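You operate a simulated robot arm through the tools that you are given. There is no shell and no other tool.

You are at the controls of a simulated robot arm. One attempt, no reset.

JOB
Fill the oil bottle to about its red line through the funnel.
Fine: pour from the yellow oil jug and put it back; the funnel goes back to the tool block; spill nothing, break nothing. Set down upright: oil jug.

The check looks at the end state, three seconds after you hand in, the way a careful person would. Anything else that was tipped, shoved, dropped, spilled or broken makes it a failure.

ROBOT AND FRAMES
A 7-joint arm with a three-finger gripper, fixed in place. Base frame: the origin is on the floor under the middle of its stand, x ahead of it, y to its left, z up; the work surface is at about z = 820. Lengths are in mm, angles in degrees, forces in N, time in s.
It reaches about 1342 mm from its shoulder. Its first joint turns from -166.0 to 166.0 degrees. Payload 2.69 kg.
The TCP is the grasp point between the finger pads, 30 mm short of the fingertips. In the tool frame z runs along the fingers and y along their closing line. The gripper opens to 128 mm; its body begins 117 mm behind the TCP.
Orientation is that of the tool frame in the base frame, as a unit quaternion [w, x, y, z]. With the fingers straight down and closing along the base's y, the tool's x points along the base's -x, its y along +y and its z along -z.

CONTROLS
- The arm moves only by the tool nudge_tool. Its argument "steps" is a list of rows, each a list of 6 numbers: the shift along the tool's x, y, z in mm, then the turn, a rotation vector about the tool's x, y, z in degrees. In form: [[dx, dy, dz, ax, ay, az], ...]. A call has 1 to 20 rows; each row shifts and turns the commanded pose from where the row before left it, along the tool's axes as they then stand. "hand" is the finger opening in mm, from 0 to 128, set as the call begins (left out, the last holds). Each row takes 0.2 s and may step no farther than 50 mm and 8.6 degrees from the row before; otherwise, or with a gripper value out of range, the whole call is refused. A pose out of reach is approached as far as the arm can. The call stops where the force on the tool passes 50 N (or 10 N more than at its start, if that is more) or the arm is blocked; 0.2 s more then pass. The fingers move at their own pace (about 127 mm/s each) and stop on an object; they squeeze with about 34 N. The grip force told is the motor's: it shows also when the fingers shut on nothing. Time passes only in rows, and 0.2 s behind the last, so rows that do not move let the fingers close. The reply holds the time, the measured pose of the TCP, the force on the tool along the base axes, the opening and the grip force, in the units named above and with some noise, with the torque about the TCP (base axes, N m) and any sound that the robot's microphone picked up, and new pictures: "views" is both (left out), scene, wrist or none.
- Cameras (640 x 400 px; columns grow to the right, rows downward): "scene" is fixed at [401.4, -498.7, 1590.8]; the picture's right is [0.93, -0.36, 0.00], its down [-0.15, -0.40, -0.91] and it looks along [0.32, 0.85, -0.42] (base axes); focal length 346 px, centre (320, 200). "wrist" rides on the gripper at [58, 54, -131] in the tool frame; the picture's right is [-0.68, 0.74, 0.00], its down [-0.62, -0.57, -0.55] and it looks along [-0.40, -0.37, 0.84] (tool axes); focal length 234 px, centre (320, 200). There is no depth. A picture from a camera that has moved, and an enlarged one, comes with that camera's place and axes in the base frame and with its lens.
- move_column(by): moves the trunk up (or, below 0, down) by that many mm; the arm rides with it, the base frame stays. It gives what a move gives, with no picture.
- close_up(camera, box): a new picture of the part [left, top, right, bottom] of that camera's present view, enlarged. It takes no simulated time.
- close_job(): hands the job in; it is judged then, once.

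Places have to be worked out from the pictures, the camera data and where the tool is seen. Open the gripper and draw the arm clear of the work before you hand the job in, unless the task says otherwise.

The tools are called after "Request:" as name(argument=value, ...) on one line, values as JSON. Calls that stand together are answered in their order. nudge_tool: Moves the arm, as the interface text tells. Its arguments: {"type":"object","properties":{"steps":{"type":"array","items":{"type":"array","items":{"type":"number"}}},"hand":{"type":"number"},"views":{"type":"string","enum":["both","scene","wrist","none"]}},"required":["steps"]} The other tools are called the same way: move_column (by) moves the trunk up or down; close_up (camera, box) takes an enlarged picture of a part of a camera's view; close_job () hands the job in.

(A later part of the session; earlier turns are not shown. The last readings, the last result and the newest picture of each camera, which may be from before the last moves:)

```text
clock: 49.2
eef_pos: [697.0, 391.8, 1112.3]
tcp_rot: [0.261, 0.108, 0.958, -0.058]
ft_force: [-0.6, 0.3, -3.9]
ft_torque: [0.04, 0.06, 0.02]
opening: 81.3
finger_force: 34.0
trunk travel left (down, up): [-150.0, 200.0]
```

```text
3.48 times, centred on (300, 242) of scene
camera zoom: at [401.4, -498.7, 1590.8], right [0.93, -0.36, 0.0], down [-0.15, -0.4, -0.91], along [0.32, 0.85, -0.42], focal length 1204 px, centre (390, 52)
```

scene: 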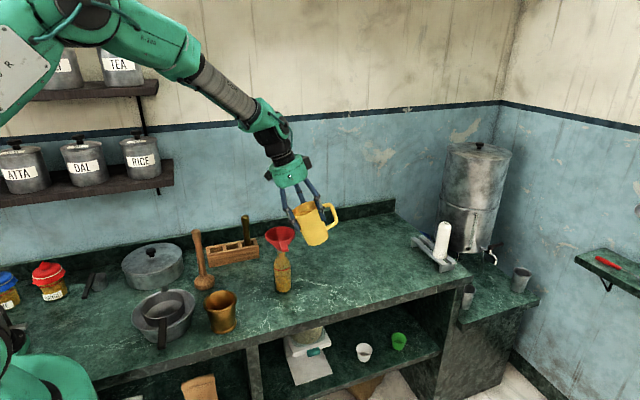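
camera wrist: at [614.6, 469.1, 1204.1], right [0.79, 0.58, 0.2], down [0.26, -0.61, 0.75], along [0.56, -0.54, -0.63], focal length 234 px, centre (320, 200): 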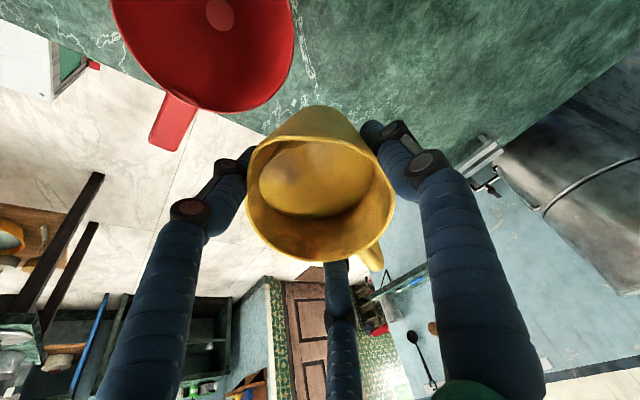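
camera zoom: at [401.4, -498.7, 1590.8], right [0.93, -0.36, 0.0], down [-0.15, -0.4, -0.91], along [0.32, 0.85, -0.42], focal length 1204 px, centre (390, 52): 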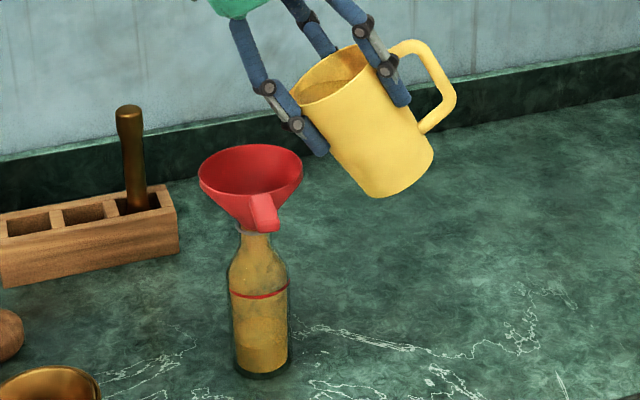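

Still no flow at 31°. I'll continue.

Request:
nudge_tool(steps=[[-0.364, -0.038, -0.855, 0.105, -0.995, 0], [0, 0, 0, 0, 0, 0], [-0.364, -0.038, -0.855, 0.105, -0.995, 0], [0, 0, 0, 0, 0, 0], [-0.364, -0.038, -0.855, 0.105, -0.995, 0], [0, 0, 0, 0, 0, 0]], views="none")

Request:
close_up(camera="wrist", box=[180, 70, 420, 280])

Request:
close_up(camera="scene", box=[250, 185, 350, 300])

```text
clock: 50.6
eef_pos: [696.9, 389.7, 1115.8]
tcp_rot: [0.285, 0.108, 0.95, -0.063]
ft_force: [0.2, 0.2, -4.0]
ft_torque: [0.04, 0.08, 0.01]
opening: 81.4
finger_force: 34.3
trunk travel left (down, up): [-150.0, 200.0]
```

```text
1.90 times, centred on (300, 175) of wrist
camera zoom: at [593.5, 476.1, 1189.8], right [0.73, 0.6, 0.33], down [0.08, -0.55, 0.83], along [0.68, -0.58, -0.45], focal length 446 px, centre (358, 248)
```

zoom: 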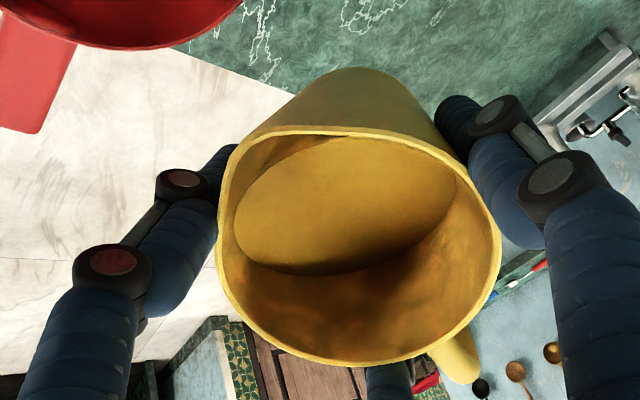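

```text
3.48 times, centred on (300, 242) of scene
camera zoom: at [401.4, -498.7, 1590.8], right [0.93, -0.36, 0.0], down [-0.15, -0.4, -0.91], along [0.32, 0.85, -0.42], focal length 1204 px, centre (390, 52)
```

zoom: 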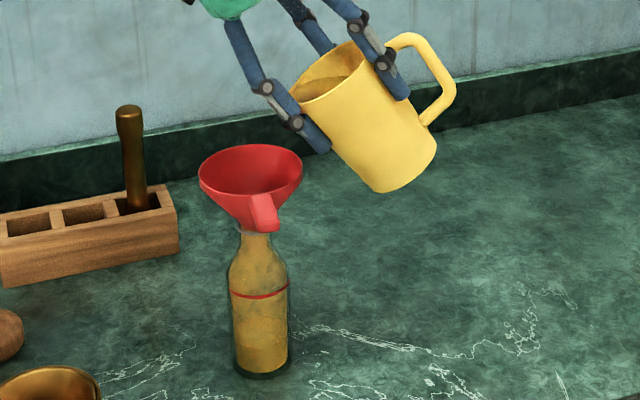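

Request:
nudge_tool(steps=[[-0.364, -0.038, -0.855, 0.105, -0.995, 0], [0, 0, 0, 0, 0, 0], [-0.364, -0.038, -0.855, 0.105, -0.995, 0], [0, 0, 0, 0, 0, 0], [-0.364, -0.038, -0.855, 0.105, -0.995, 0], [0, 0, 0, 0, 0, 0]], views="none")

Request:
close_up(camera="wrist", box=[180, 70, 420, 280])

Request:
close_up(camera="scene", box=[250, 185, 350, 300])

```text
clock: 52.0
eef_pos: [696.7, 391.7, 1119.0]
tcp_rot: [0.31, 0.108, 0.942, -0.068]
ft_force: [0.0, 0.0, -3.3]
ft_torque: [0.04, 0.06, 0.0]
opening: 81.0
finger_force: 33.9
trunk travel left (down, up): [-150.0, 200.0]
```

```text
1.90 times, centred on (300, 175) of wrist
camera zoom: at [589.7, 477.8, 1186.4], right [0.71, 0.6, 0.36], down [0.03, -0.54, 0.84], along [0.7, -0.59, -0.4], focal length 446 px, centre (358, 248)
```

zoom: 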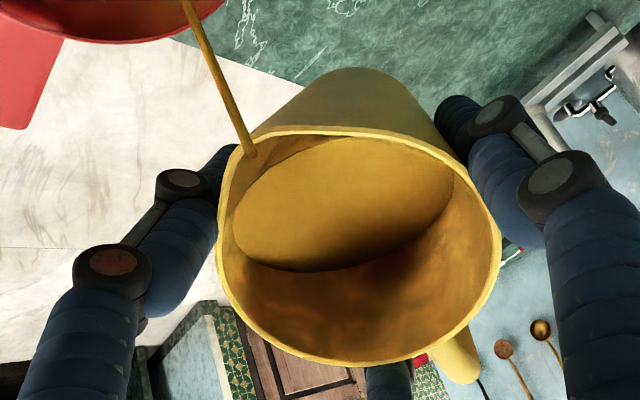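

```text
3.48 times, centred on (300, 242) of scene
camera zoom: at [401.4, -498.7, 1590.8], right [0.93, -0.36, 0.0], down [-0.15, -0.4, -0.91], along [0.32, 0.85, -0.42], focal length 1204 px, centre (390, 52)
```

zoom: 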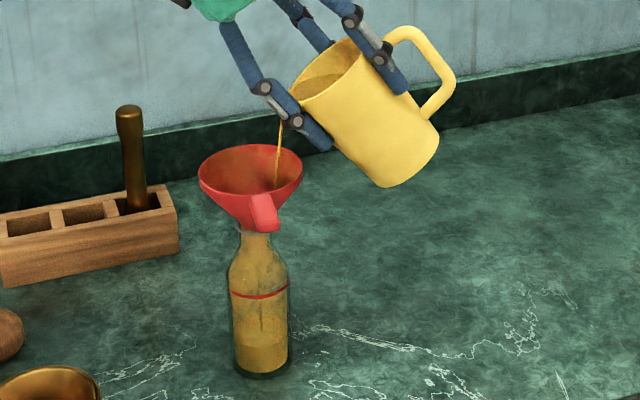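

Oil is flowing from the spout into the funnel and on into the bottle. I'll hold the tilt and watch the level.

Request:
nudge_tool(steps=[[0, 0, 0, 0, 0, 0], [0, 0, 0, 0, 0, 0], [0, 0, 0, 0, 0, 0], [0, 0, 0, 0, 0, 0]], views="none")

Request:
close_up(camera="scene", box=[255, 200, 325, 300])

Request:
close_up(camera="wrist", box=[120, 0, 420, 250])

```text
clock: 53.0
eef_pos: [696.8, 391.3, 1120.1]
tcp_rot: [0.309, 0.108, 0.942, -0.069]
ft_force: [-0.2, 0.2, -3.7]
ft_torque: [0.03, 0.09, 0.01]
opening: 81.3
finger_force: 33.9
trunk travel left (down, up): [-150.0, 200.0]
```

```text
4.00 times, centred on (290, 250) of scene
camera zoom: at [401.4, -498.7, 1590.8], right [0.93, -0.36, 0.0], down [-0.15, -0.4, -0.91], along [0.32, 0.85, -0.42], focal length 1385 px, centre (440, 0)
```

zoom: 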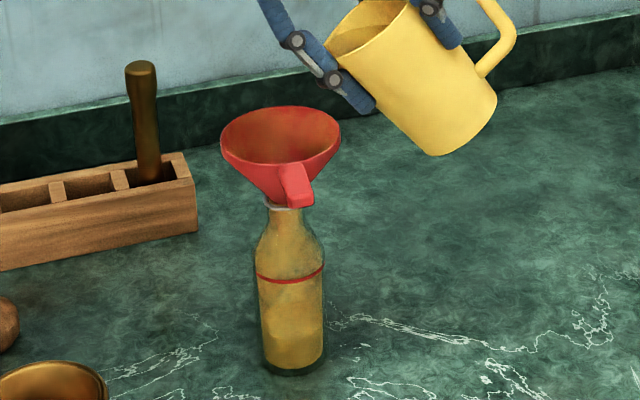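

```text
1.60 times, centred on (270, 125) of wrist
camera zoom: at [589.7, 477.8, 1186.3], right [0.71, 0.6, 0.36], down [0.03, -0.54, 0.84], along [0.7, -0.59, -0.4], focal length 375 px, centre (400, 320)
```

zoom: 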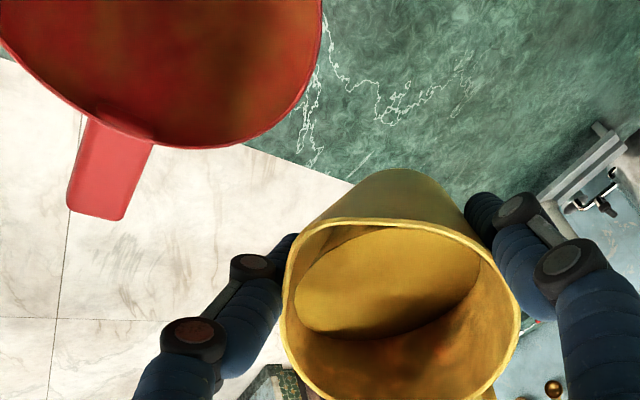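

The flow stopped once the surface matched the lip, so each degree of tilt delivers a small amount. I'll check the bottle level.

Request:
close_up(camera="scene", box=[262, 250, 307, 300])

```text
8.00 times, centred on (284, 275) of scene
camera zoom: at [401.4, -498.7, 1590.8], right [0.93, -0.36, 0.0], down [-0.15, -0.4, -0.91], along [0.32, 0.85, -0.42], focal length 2770 px, centre (604, -400)
```

zoom: 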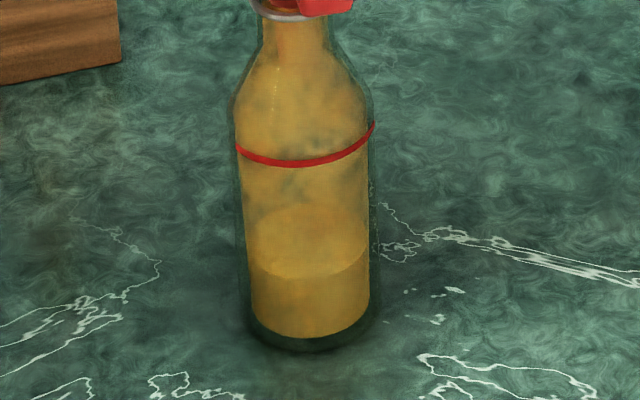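

The level has risen only slightly (z about 859) and the red line is at z about 917, so I need about 110 ml more. At roughly 6–7 ml per degree, I'll advance 4° slowly.

Request:
nudge_tool(steps=[[-0.364, -0.038, -0.855, 0.105, -0.995, 0], [0, 0, 0, 0, 0, 0], [0, 0, 0, 0, 0, 0], [-0.364, -0.038, -0.855, 0.105, -0.995, 0], [0, 0, 0, 0, 0, 0], [0, 0, 0, 0, 0, 0], [-0.364, -0.038, -0.855, 0.105, -0.995, 0], [0, 0, 0, 0, 0, 0]], views="none")

Request:
close_up(camera="scene", box=[255, 200, 325, 300])

Request:
close_up(camera="wrist", box=[120, 0, 420, 250])

```text
clock: 54.8
eef_pos: [695.4, 392.4, 1122.2]
tcp_rot: [0.334, 0.107, 0.934, -0.074]
ft_force: [-0.2, 0.6, -3.7]
ft_torque: [0.02, 0.07, 0.01]
opening: 81.5
finger_force: 34.1
trunk travel left (down, up): [-150.0, 200.0]
```

```text
4.00 times, centred on (290, 250) of scene
camera zoom: at [401.4, -498.7, 1590.8], right [0.93, -0.36, 0.0], down [-0.15, -0.4, -0.91], along [0.32, 0.85, -0.42], focal length 1385 px, centre (440, 0)
```

zoom: 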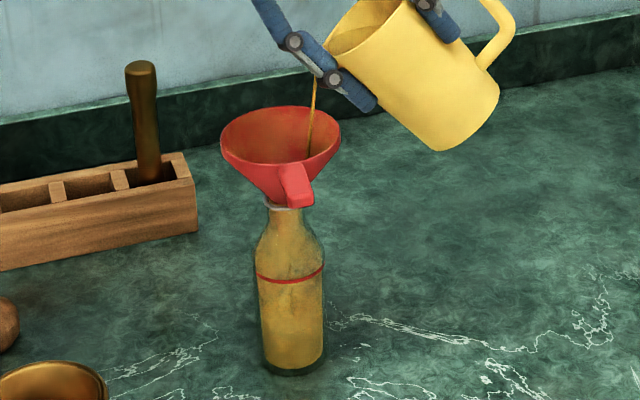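

```text
1.60 times, centred on (270, 125) of wrist
camera zoom: at [585.8, 478.9, 1182.2], right [0.69, 0.61, 0.38], down [-0.01, -0.52, 0.85], along [0.72, -0.59, -0.36], focal length 375 px, centre (400, 320)
```

zoom: 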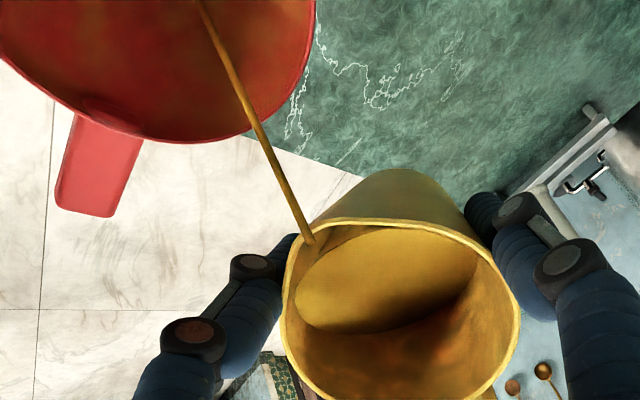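

The stream lands well inside the funnel. I'll continue from 40° to 45° at the same pace.

Request:
nudge_tool(steps=[[-0.364, -0.038, -0.855, 0.105, -0.995, 0], [0, 0, 0, 0, 0, 0], [0, 0, 0, 0, 0, 0], [-0.364, -0.038, -0.855, 0.105, -0.995, 0], [0, 0, 0, 0, 0, 0], [0, 0, 0, 0, 0, 0], [-0.364, -0.038, -0.855, 0.105, -0.995, 0], [0, 0, 0, 0, 0, 0], [0, 0, 0, 0, 0, 0], [-0.364, -0.038, -0.855, 0.105, -0.995, 0], [0, 0, 0, 0, 0, 0], [0, 0, 0, 0, 0, 0], [-0.364, -0.038, -0.855, 0.105, -0.995, 0], [0, 0, 0, 0, 0, 0]], views="none")

Request:
close_up(camera="scene", box=[255, 200, 325, 300])

Request:
close_up(camera="scene", box=[262, 250, 307, 300])

Request:
close_up(camera="wrist", box=[120, 0, 420, 250])

```text
clock: 57.8
eef_pos: [693.7, 393.2, 1128.0]
tcp_rot: [0.373, 0.104, 0.918, -0.082]
ft_force: [-0.4, -0.2, -3.8]
ft_torque: [0.04, 0.07, -0.01]
opening: 81.2
finger_force: 33.7
trunk travel left (down, up): [-150.0, 200.0]
```

```text
4.00 times, centred on (290, 250) of scene
camera zoom: at [401.4, -498.7, 1590.8], right [0.93, -0.36, 0.0], down [-0.15, -0.4, -0.91], along [0.32, 0.85, -0.42], focal length 1385 px, centre (440, 0)
```

zoom: 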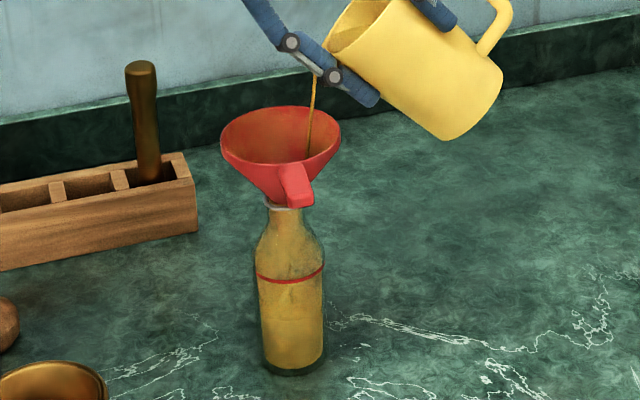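

```text
8.00 times, centred on (284, 275) of scene
camera zoom: at [401.4, -498.7, 1590.8], right [0.93, -0.36, 0.0], down [-0.15, -0.4, -0.91], along [0.32, 0.85, -0.42], focal length 2770 px, centre (604, -400)
```

zoom: 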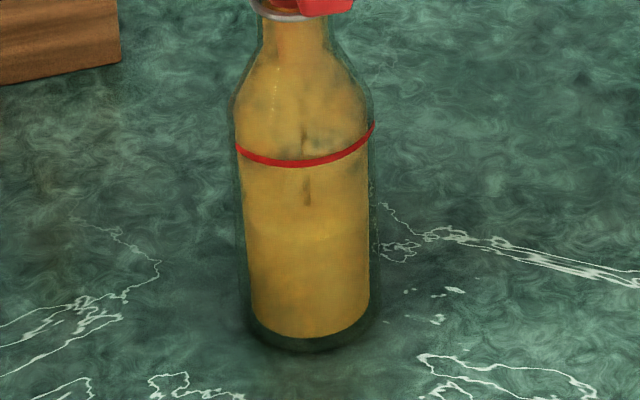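

```text
1.60 times, centred on (270, 125) of wrist
camera zoom: at [580.2, 481.5, 1175.3], right [0.66, 0.62, 0.42], down [-0.08, -0.5, 0.86], along [0.75, -0.6, -0.28], focal length 375 px, centre (400, 320)
```

zoom: 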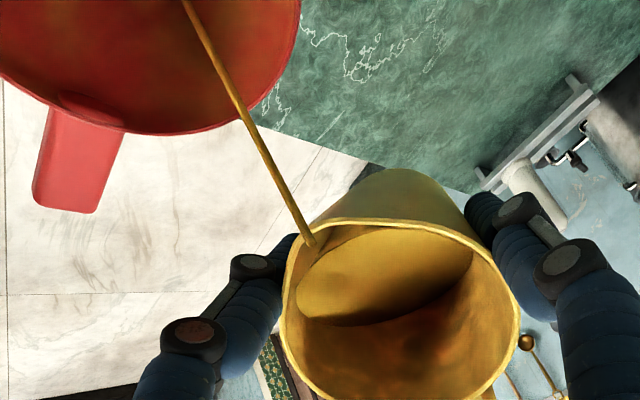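

The level is rising (the stream meets the surface at z about 877). I'll continue 3° and then pause to let it drain and measure.

Request:
nudge_tool(steps=[[0, 0, 0, 0, 0, 0], [-0.364, -0.038, -0.855, 0.105, -0.995, 0], [0, 0, 0, 0, 0, 0], [0, 0, 0, 0, 0, 0], [-0.364, -0.038, -0.855, 0.105, -0.995, 0], [0, 0, 0, 0, 0, 0], [0, 0, 0, 0, 0, 0], [-0.364, -0.038, -0.855, 0.105, -0.995, 0], [0, 0, 0, 0, 0, 0], [0, 0, 0, 0, 0, 0], [0, 0, 0, 0, 0, 0], [0, 0, 0, 0, 0, 0], [0, 0, 0, 0, 0, 0], [0, 0, 0, 0, 0, 0], [0, 0, 0, 0, 0, 0]], views="none")

Request:
close_up(camera="scene", box=[255, 200, 325, 300])

Request:
close_up(camera="scene", box=[262, 250, 307, 300])

Request:
close_up(camera="wrist", box=[120, 0, 420, 250])

```text
clock: 61.0
eef_pos: [694.1, 393.7, 1129.8]
tcp_rot: [0.396, 0.104, 0.908, -0.087]
ft_force: [0.8, -0.2, -3.0]
ft_torque: [0.02, 0.09, -0.01]
opening: 81.2
finger_force: 34.0
trunk travel left (down, up): [-150.0, 200.0]
```

```text
4.00 times, centred on (290, 250) of scene
camera zoom: at [401.4, -498.7, 1590.8], right [0.93, -0.36, 0.0], down [-0.15, -0.4, -0.91], along [0.32, 0.85, -0.42], focal length 1385 px, centre (440, 0)
```

zoom: 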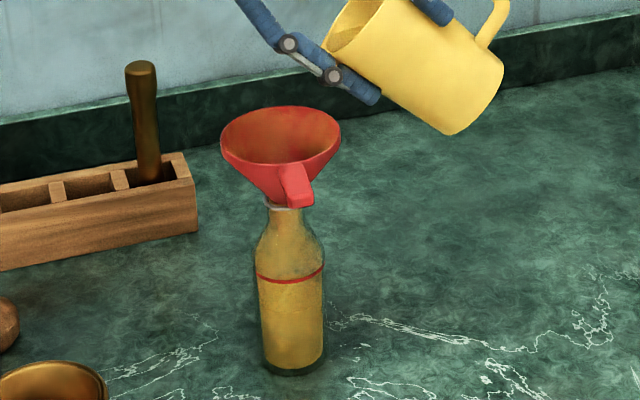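

```text
8.00 times, centred on (284, 275) of scene
camera zoom: at [401.4, -498.7, 1590.8], right [0.93, -0.36, 0.0], down [-0.15, -0.4, -0.91], along [0.32, 0.85, -0.42], focal length 2770 px, centre (604, -400)
```

zoom: 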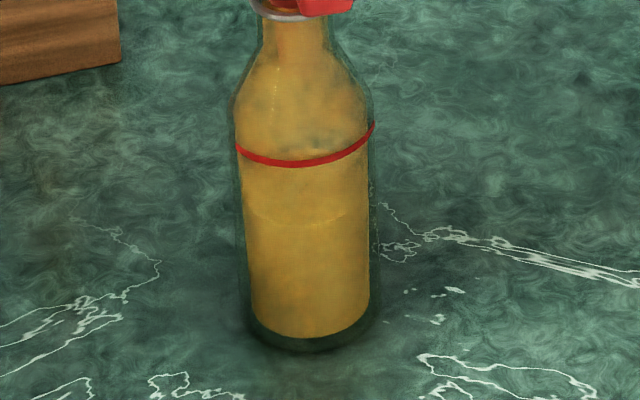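

```text
1.60 times, centred on (270, 125) of wrist
camera zoom: at [576.7, 482.7, 1170.6], right [0.64, 0.63, 0.44], down [-0.12, -0.49, 0.87], along [0.76, -0.61, -0.23], focal length 375 px, centre (400, 320)
```

zoom: 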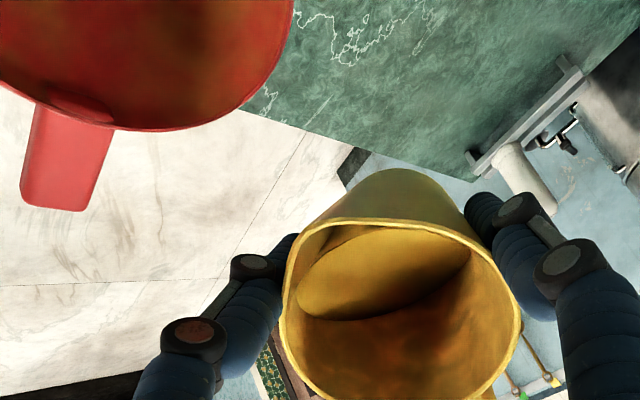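

The stream has stopped. The level is at about z 885 and the line at about z 917–919. The funnel may still be draining, so I'll wait a second and compare.

Request:
nudge_tool(steps=[[0, 0, 0, 0, 0, 0], [0, 0, 0, 0, 0, 0], [0, 0, 0, 0, 0, 0], [0, 0, 0, 0, 0, 0], [0, 0, 0, 0, 0, 0], [0, 0, 0, 0, 0, 0], [0, 0, 0, 0, 0, 0], [0, 0, 0, 0, 0, 0]], views="none")

Request:
close_up(camera="scene", box=[270, 260, 300, 295])

Request:
close_up(camera="scene", box=[255, 215, 310, 260])

```text
clock: 62.8
eef_pos: [693.3, 393.1, 1128.7]
tcp_rot: [0.396, 0.104, 0.908, -0.088]
ft_force: [-0.3, 0.6, -3.0]
ft_torque: [0.03, 0.11, -0.01]
opening: 81.3
finger_force: 34.1
trunk travel left (down, up): [-150.0, 200.0]
```

```text
11.43 times, centred on (285, 278) of scene
camera zoom: at [401.4, -498.7, 1590.8], right [0.93, -0.36, 0.0], down [-0.15, -0.4, -0.91], along [0.32, 0.85, -0.42], focal length 3956 px, centre (720, -686)
```

zoom: 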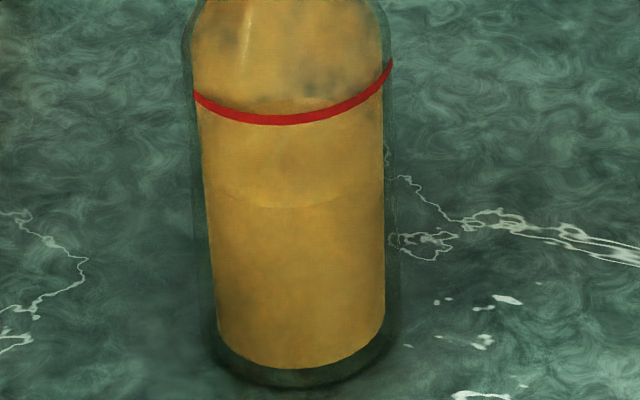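

```text
8.89 times, centred on (282, 238) of scene
camera zoom: at [401.4, -498.7, 1590.8], right [0.93, -0.36, 0.0], down [-0.15, -0.4, -0.91], along [0.32, 0.85, -0.42], focal length 3077 px, centre (653, -133)
```

zoom: 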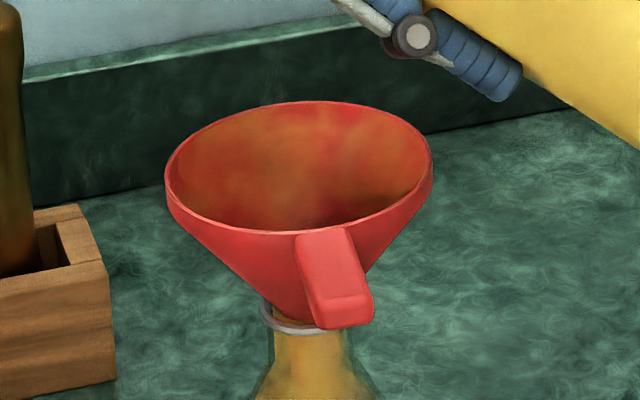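

The level is steady at z about 886, about 34 mm below the line. I'll continue from 48° to 52°, then let it settle.

Request:
nudge_tool(steps=[[-0.364, -0.038, -0.855, 0.105, -0.995, 0], [0, 0, 0, 0, 0, 0], [0, 0, 0, 0, 0, 0], [-0.364, -0.038, -0.855, 0.105, -0.995, 0], [0, 0, 0, 0, 0, 0], [0, 0, 0, 0, 0, 0], [-0.364, -0.038, -0.855, 0.105, -0.995, 0], [0, 0, 0, 0, 0, 0], [0, 0, 0, 0, 0, 0], [-0.364, -0.038, -0.855, 0.105, -0.995, 0], [0, 0, 0, 0, 0, 0]], views="scene")

Request:
close_up(camera="scene", box=[250, 190, 330, 300])

Request:
close_up(camera="scene", box=[270, 260, 300, 295])

Request:
close_up(camera="wrist", box=[120, 0, 420, 250])

```text
clock: 65.2
eef_pos: [691.9, 394.0, 1133.0]
tcp_rot: [0.427, 0.103, 0.893, -0.095]
ft_force: [0.1, -0.4, -2.2]
ft_torque: [0.01, 0.06, 0.02]
opening: 81.3
finger_force: 34.0
trunk travel left (down, up): [-150.0, 200.0]
```

scene: 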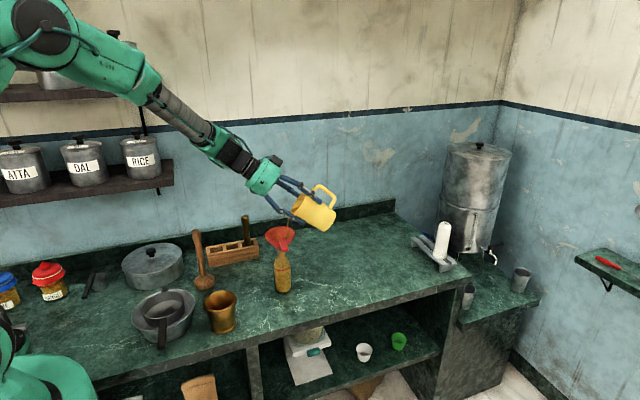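

```text
3.64 times, centred on (290, 245) of scene
camera zoom: at [401.4, -498.7, 1590.8], right [0.93, -0.36, 0.0], down [-0.15, -0.4, -0.91], along [0.32, 0.85, -0.42], focal length 1259 px, centre (429, 36)
```

zoom: 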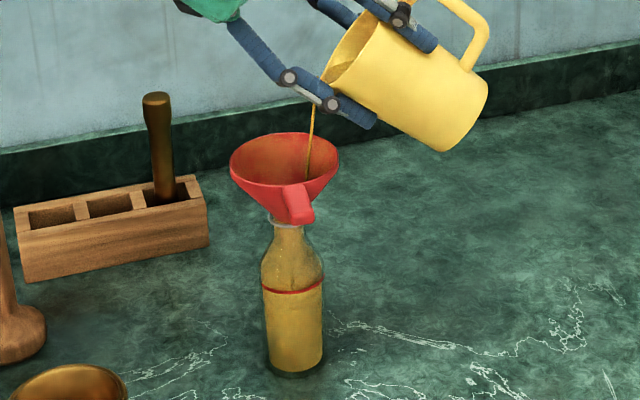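

```text
11.43 times, centred on (285, 278) of scene
camera zoom: at [401.4, -498.7, 1590.8], right [0.93, -0.36, 0.0], down [-0.15, -0.4, -0.91], along [0.32, 0.85, -0.42], focal length 3956 px, centre (720, -686)
```

zoom: 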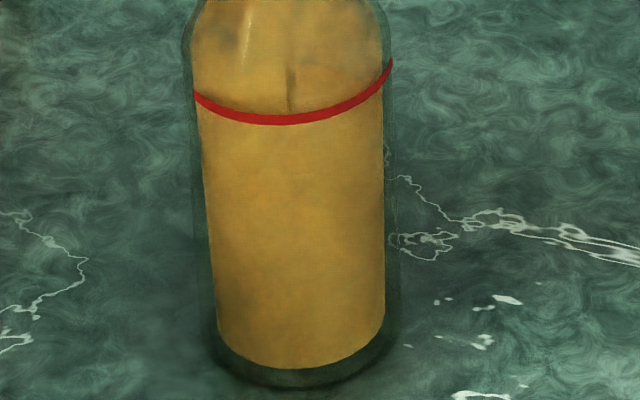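

```text
1.60 times, centred on (270, 125) of wrist
camera zoom: at [572.6, 483.8, 1164.3], right [0.61, 0.64, 0.47], down [-0.18, -0.47, 0.87], along [0.77, -0.61, -0.17], focal length 375 px, centre (400, 320)
```

zoom: 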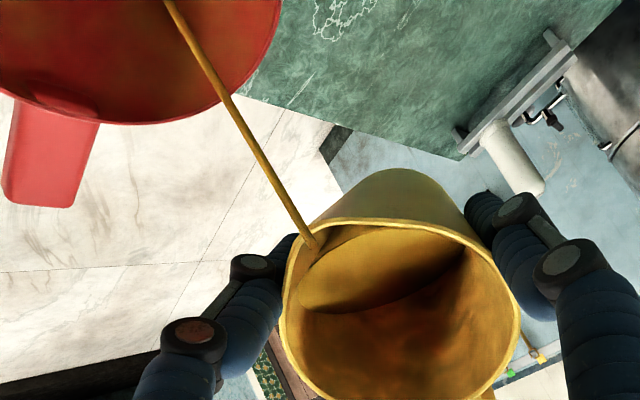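

Oil is still flowing and the level is nearing the line. I'll hold and let it settle before judging.

Request:
nudge_tool(steps=[[0, 0, 0, 0, 0, 0], [0, 0, 0, 0, 0, 0], [0, 0, 0, 0, 0, 0], [0, 0, 0, 0, 0, 0], [0, 0, 0, 0, 0, 0], [0, 0, 0, 0, 0, 0], [0, 0, 0, 0, 0, 0], [0, 0, 0, 0, 0, 0]], views="none")

Request:
close_up(camera="scene", box=[270, 255, 300, 290])

Request:
close_up(camera="scene", box=[250, 190, 330, 300])

```text
clock: 67.0
eef_pos: [691.6, 394.0, 1132.9]
tcp_rot: [0.427, 0.102, 0.894, -0.094]
ft_force: [-0.4, -0.6, -2.3]
ft_torque: [0.0, 0.08, 0.0]
opening: 81.0
finger_force: 34.0
trunk travel left (down, up): [-150.0, 200.0]
```

```text
11.43 times, centred on (285, 272) of scene
camera zoom: at [401.4, -498.7, 1590.8], right [0.93, -0.36, 0.0], down [-0.15, -0.4, -0.91], along [0.32, 0.85, -0.42], focal length 3956 px, centre (720, -629)
```

zoom: 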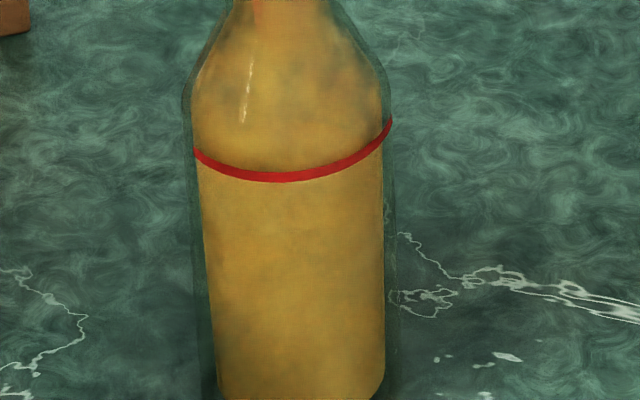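

```text
3.64 times, centred on (290, 245) of scene
camera zoom: at [401.4, -498.7, 1590.8], right [0.93, -0.36, 0.0], down [-0.15, -0.4, -0.91], along [0.32, 0.85, -0.42], focal length 1259 px, centre (429, 36)
```

zoom: 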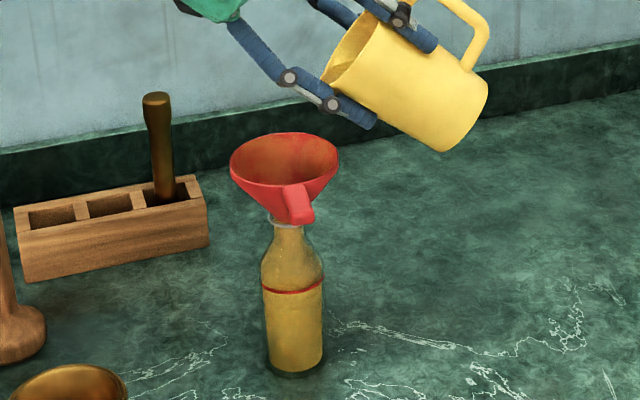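

Request:
close_up(camera="scene", box=[273, 255, 297, 272])

Request:
close_up(camera="scene", box=[271, 264, 299, 284])

```text
16.00 times, centred on (285, 264) of scene
camera zoom: at [401.4, -498.7, 1590.8], right [0.93, -0.36, 0.0], down [-0.15, -0.4, -0.91], along [0.32, 0.85, -0.42], focal length 5539 px, centre (880, -816)
```

zoom: 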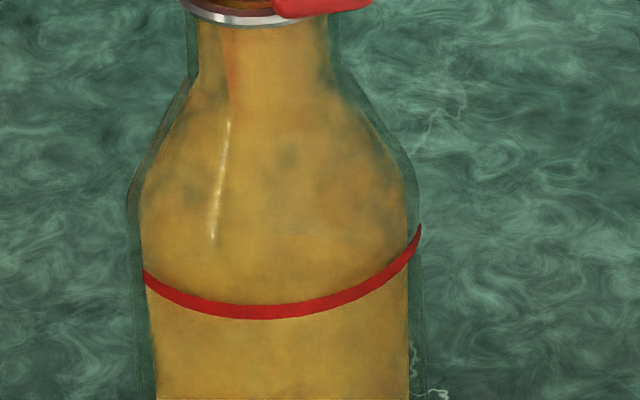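

```text
16.00 times, centred on (285, 274) of scene
camera zoom: at [401.4, -498.7, 1590.8], right [0.93, -0.36, 0.0], down [-0.15, -0.4, -0.91], along [0.32, 0.85, -0.42], focal length 5539 px, centre (880, -984)
```

zoom: 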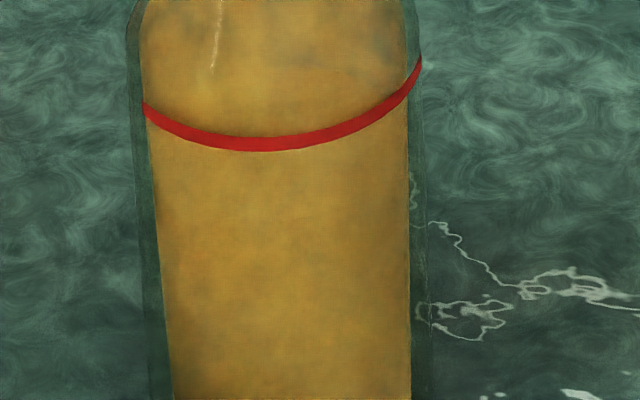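

Request:
close_up(camera="scene", box=[262, 248, 307, 298])

Request:
close_up(camera="scene", box=[240, 220, 340, 310])

```text
8.00 times, centred on (284, 273) of scene
camera zoom: at [401.4, -498.7, 1590.8], right [0.93, -0.36, 0.0], down [-0.15, -0.4, -0.91], along [0.32, 0.85, -0.42], focal length 2770 px, centre (604, -384)
```

zoom: 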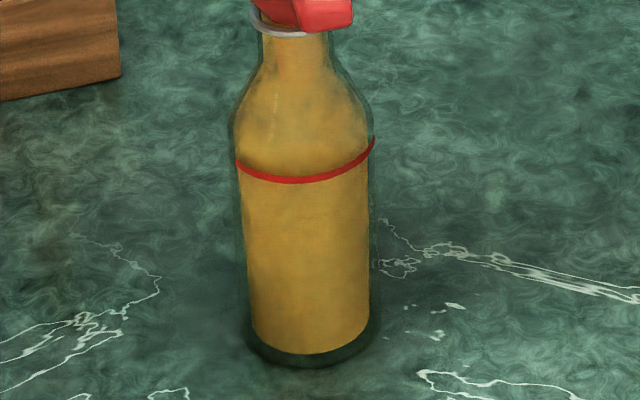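

```text
4.44 times, centred on (290, 265) of scene
camera zoom: at [401.4, -498.7, 1590.8], right [0.93, -0.36, 0.0], down [-0.15, -0.4, -0.91], along [0.32, 0.85, -0.42], focal length 1539 px, centre (453, -89)
```

zoom: 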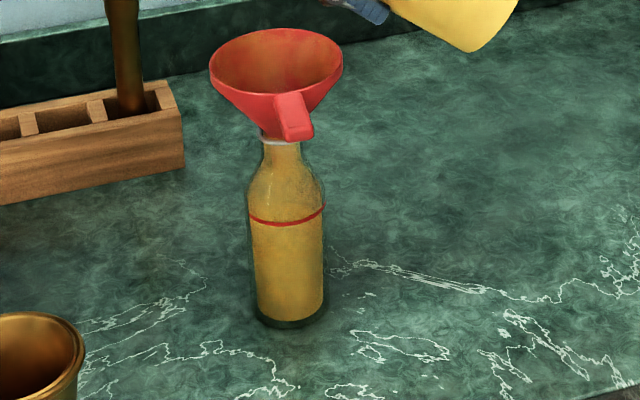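

Request:
close_up(camera="scene", box=[275, 257, 295, 270])

Request:
close_up(camera="scene", box=[275, 268, 295, 281])

```text
16.00 times, centred on (285, 264) of scene
camera zoom: at [401.4, -498.7, 1590.8], right [0.93, -0.36, 0.0], down [-0.15, -0.4, -0.91], along [0.32, 0.85, -0.42], focal length 5539 px, centre (880, -816)
```

zoom: 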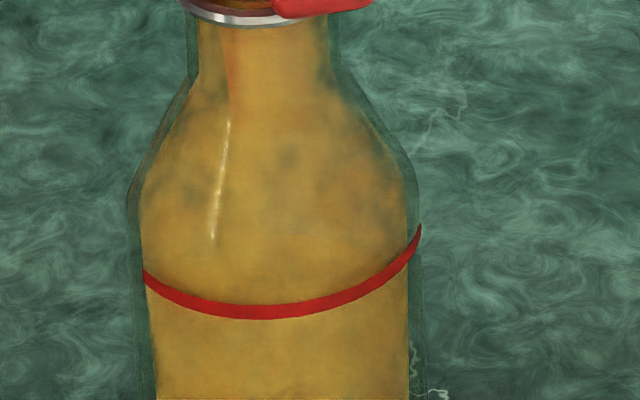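

```text
16.00 times, centred on (285, 274) of scene
camera zoom: at [401.4, -498.7, 1590.8], right [0.93, -0.36, 0.0], down [-0.15, -0.4, -0.91], along [0.32, 0.85, -0.42], focal length 5539 px, centre (880, -992)
```

zoom: 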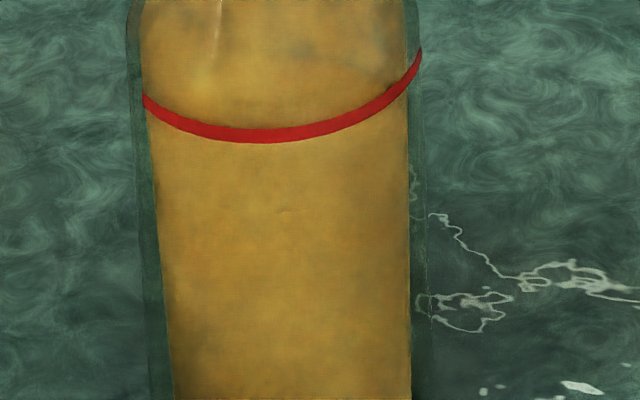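

The faint front and back edges of the surface put the settled level at z about 898, so it rises about 3 mm per degree. I need about 20 mm more, so I'll advance 3° slowly and let it settle.

Request:
nudge_tool(steps=[[-0.364, -0.038, -0.855, 0.105, -0.995, 0], [0, 0, 0, 0, 0, 0], [0, 0, 0, 0, 0, 0], [-0.364, -0.038, -0.855, 0.105, -0.995, 0], [0, 0, 0, 0, 0, 0], [0, 0, 0, 0, 0, 0], [-0.364, -0.038, -0.855, 0.105, -0.995, 0], [0, 0, 0, 0, 0, 0], [0, 0, 0, 0, 0, 0], [0, 0, 0, 0, 0, 0], [0, 0, 0, 0, 0, 0], [0, 0, 0, 0, 0, 0], [0, 0, 0, 0, 0, 0], [0, 0, 0, 0, 0, 0], [0, 0, 0, 0, 0, 0]], views="none")

Request:
close_up(camera="scene", box=[275, 257, 295, 270])

Request:
close_up(camera="scene", box=[262, 248, 307, 298])

Request:
close_up(camera="wrist", box=[100, 0, 420, 250])

```text
clock: 70.2
eef_pos: [691.3, 393.8, 1136.6]
tcp_rot: [0.449, 0.1, 0.882, -0.098]
ft_force: [0.5, -0.4, -2.8]
ft_torque: [0.01, 0.09, 0.0]
opening: 80.9
finger_force: 34.2
trunk travel left (down, up): [-150.0, 200.0]
```

```text
16.00 times, centred on (285, 264) of scene
camera zoom: at [401.4, -498.7, 1590.8], right [0.93, -0.36, 0.0], down [-0.15, -0.4, -0.91], along [0.32, 0.85, -0.42], focal length 5539 px, centre (880, -816)
```

zoom: 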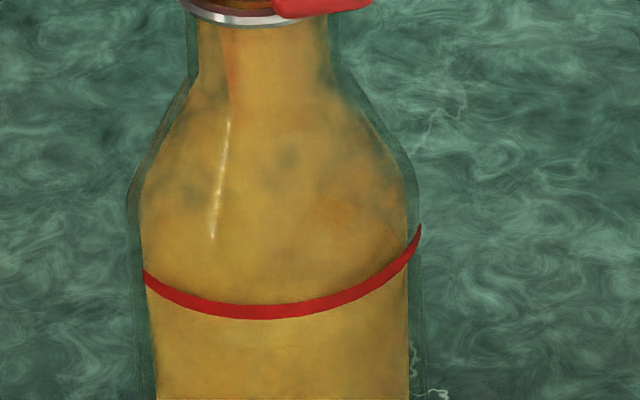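

```text
8.00 times, centred on (284, 273) of scene
camera zoom: at [401.4, -498.7, 1590.8], right [0.93, -0.36, 0.0], down [-0.15, -0.4, -0.91], along [0.32, 0.85, -0.42], focal length 2770 px, centre (604, -384)
```

zoom: 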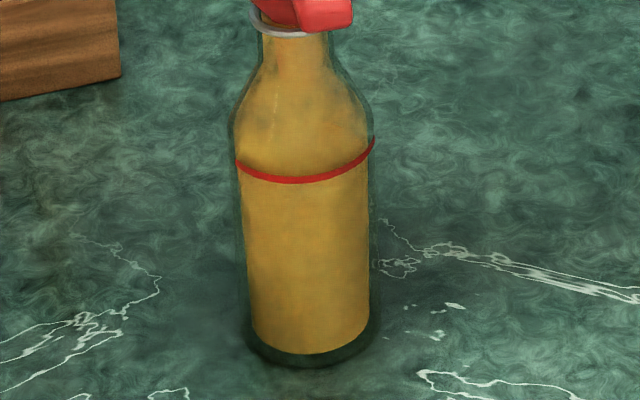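

```text
1.60 times, centred on (260, 125) of wrist
camera zoom: at [570.0, 484.9, 1159.8], right [0.58, 0.65, 0.49], down [-0.22, -0.45, 0.86], along [0.78, -0.61, -0.12], focal length 375 px, centre (416, 320)
```

zoom: 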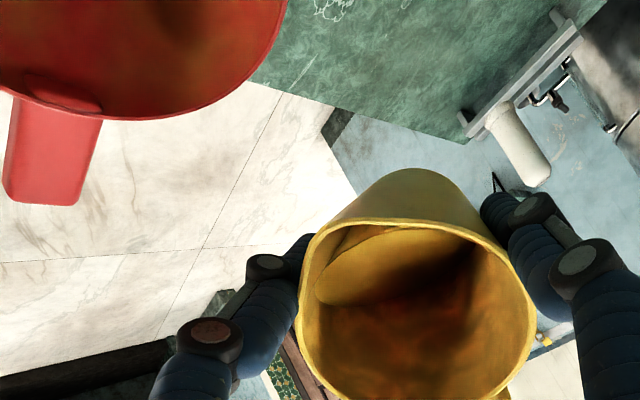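

I can't see the surface edge now. From the calibration (about 74 mm per unit tan) I estimate z about 908. I'll advance 1° and look while the stream still runs, to see where it meets the surface.

Request:
nudge_tool(steps=[[-0.364, -0.038, -0.855, 0.105, -0.995, 0], [0, 0, 0, 0, 0, 0]], views="none")

Request:
close_up(camera="scene", box=[275, 257, 295, 270])

Request:
close_up(camera="scene", box=[250, 190, 330, 300])

```text
clock: 70.8
eef_pos: [690.0, 394.2, 1137.0]
tcp_rot: [0.458, 0.099, 0.878, -0.099]
ft_force: [0.0, 0.4, -2.4]
ft_torque: [0.02, 0.09, 0.0]
opening: 80.8
finger_force: 34.1
trunk travel left (down, up): [-150.0, 200.0]
```

```text
16.00 times, centred on (285, 264) of scene
camera zoom: at [401.4, -498.7, 1590.8], right [0.93, -0.36, 0.0], down [-0.15, -0.4, -0.91], along [0.32, 0.85, -0.42], focal length 5539 px, centre (880, -816)
```

zoom: 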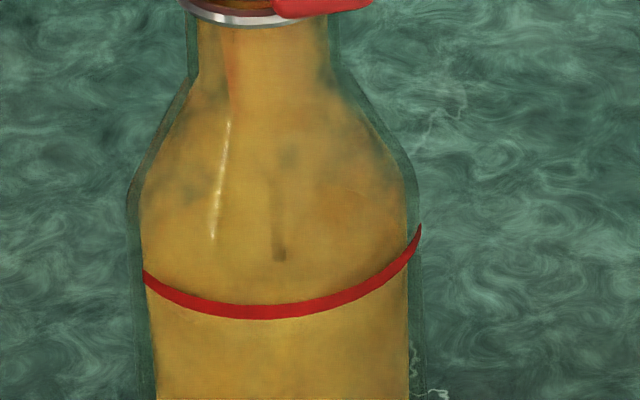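

```text
3.64 times, centred on (290, 245) of scene
camera zoom: at [401.4, -498.7, 1590.8], right [0.93, -0.36, 0.0], down [-0.15, -0.4, -0.91], along [0.32, 0.85, -0.42], focal length 1259 px, centre (429, 36)
```

zoom: 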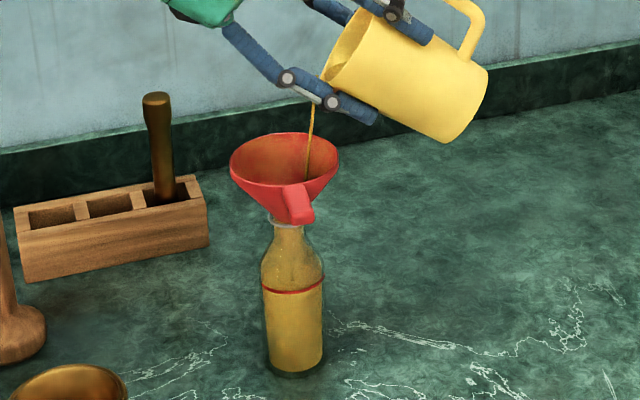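

The stream now ends at about z 911, roughly 9 mm below the line (z about 919). I'll add one more degree and let it settle.

Request:
nudge_tool(steps=[[0, 0, 0, 0, 0, 0], [0, 0, 0, 0, 0, 0], [-0.364, -0.038, -0.855, 0.105, -0.995, 0], [0, 0, 0, 0, 0, 0], [0, 0, 0, 0, 0, 0]], views="none")

Request:
close_up(camera="scene", box=[275, 257, 295, 270])

Request:
close_up(camera="scene", box=[250, 190, 330, 300])

```text
clock: 72.0
eef_pos: [689.4, 395.3, 1136.5]
tcp_rot: [0.465, 0.1, 0.874, -0.102]
ft_force: [0.2, -0.3, -2.5]
ft_torque: [0.02, 0.03, 0.02]
opening: 80.9
finger_force: 33.7
trunk travel left (down, up): [-150.0, 200.0]
```

```text
16.00 times, centred on (285, 264) of scene
camera zoom: at [401.4, -498.7, 1590.8], right [0.93, -0.36, 0.0], down [-0.15, -0.4, -0.91], along [0.32, 0.85, -0.42], focal length 5539 px, centre (880, -816)
```

zoom: 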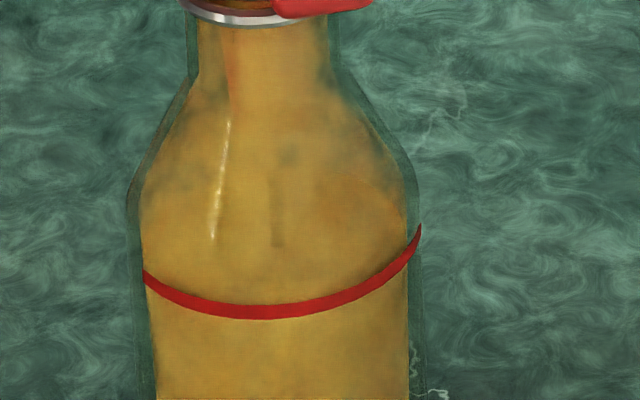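

```text
3.64 times, centred on (290, 245) of scene
camera zoom: at [401.4, -498.7, 1590.8], right [0.93, -0.36, 0.0], down [-0.15, -0.4, -0.91], along [0.32, 0.85, -0.42], focal length 1259 px, centre (429, 36)
```

zoom: 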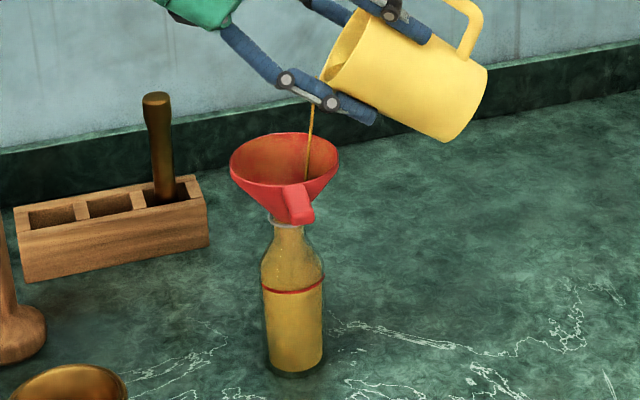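

The stream end has risen to z about 914 and it's still flowing. I'll wait for it to settle.

Request:
nudge_tool(steps=[[0, 0, 0, 0, 0, 0], [0, 0, 0, 0, 0, 0]], views="none")

Request:
close_up(camera="scene", box=[275, 257, 295, 270])

Request:
close_up(camera="scene", box=[250, 190, 330, 300])

```text
clock: 72.6
eef_pos: [688.7, 394.4, 1136.9]
tcp_rot: [0.464, 0.099, 0.874, -0.102]
ft_force: [-0.3, 0.7, -2.6]
ft_torque: [0.03, 0.08, 0.01]
opening: 81.2
finger_force: 34.6
trunk travel left (down, up): [-150.0, 200.0]
```

```text
16.00 times, centred on (285, 264) of scene
camera zoom: at [401.4, -498.7, 1590.8], right [0.93, -0.36, 0.0], down [-0.15, -0.4, -0.91], along [0.32, 0.85, -0.42], focal length 5539 px, centre (880, -816)
```

zoom: 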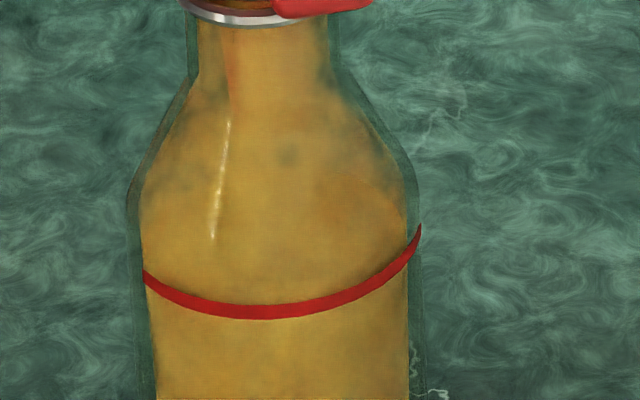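

```text
3.64 times, centred on (290, 245) of scene
camera zoom: at [401.4, -498.7, 1590.8], right [0.93, -0.36, 0.0], down [-0.15, -0.4, -0.91], along [0.32, 0.85, -0.42], focal length 1259 px, centre (429, 36)
```

zoom: 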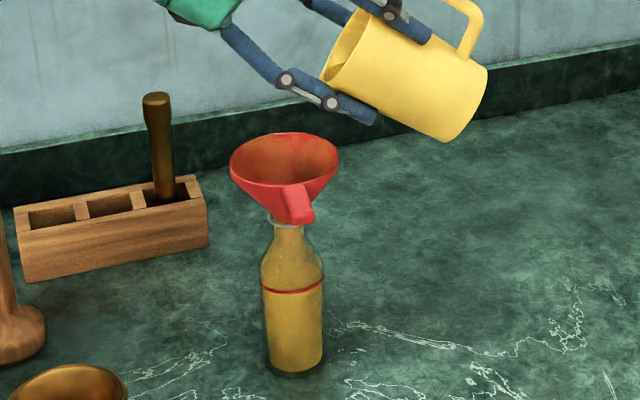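

It has settled at about z 915, slightly under the line. I'll add a small 0.7° and check where the stream ends.

Request:
nudge_tool(steps=[[-0.255, -0.027, -0.6, 0.074, -0.697, 0], [0, 0, 0, 0, 0, 0], [0, 0, 0, 0, 0, 0]], views="none")

Request:
close_up(camera="scene", box=[275, 257, 295, 270])

Request:
close_up(camera="scene", box=[250, 190, 330, 300])

```text
clock: 73.4
eef_pos: [689.7, 395.2, 1137.9]
tcp_rot: [0.47, 0.099, 0.871, -0.103]
ft_force: [0.7, -1.2, -3.2]
ft_torque: [0.01, 0.02, -0.02]
opening: 81.1
finger_force: 33.7
trunk travel left (down, up): [-150.0, 200.0]
```

```text
16.00 times, centred on (285, 264) of scene
camera zoom: at [401.4, -498.7, 1590.8], right [0.93, -0.36, 0.0], down [-0.15, -0.4, -0.91], along [0.32, 0.85, -0.42], focal length 5539 px, centre (880, -816)
```

zoom: 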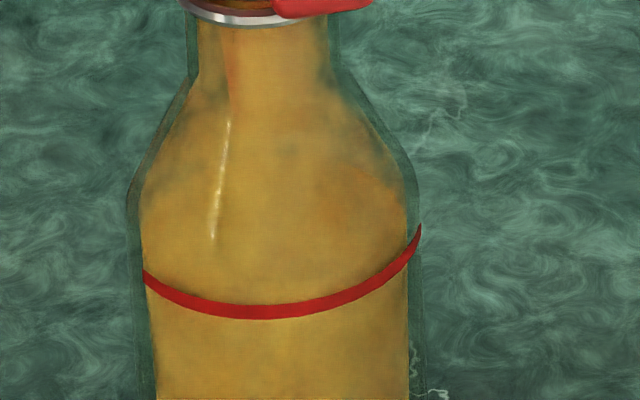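

```text
3.64 times, centred on (290, 245) of scene
camera zoom: at [401.4, -498.7, 1590.8], right [0.93, -0.36, 0.0], down [-0.15, -0.4, -0.91], along [0.32, 0.85, -0.42], focal length 1259 px, centre (429, 36)
```

zoom: 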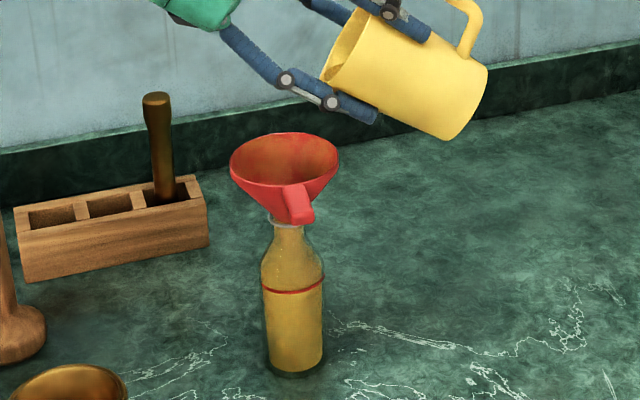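

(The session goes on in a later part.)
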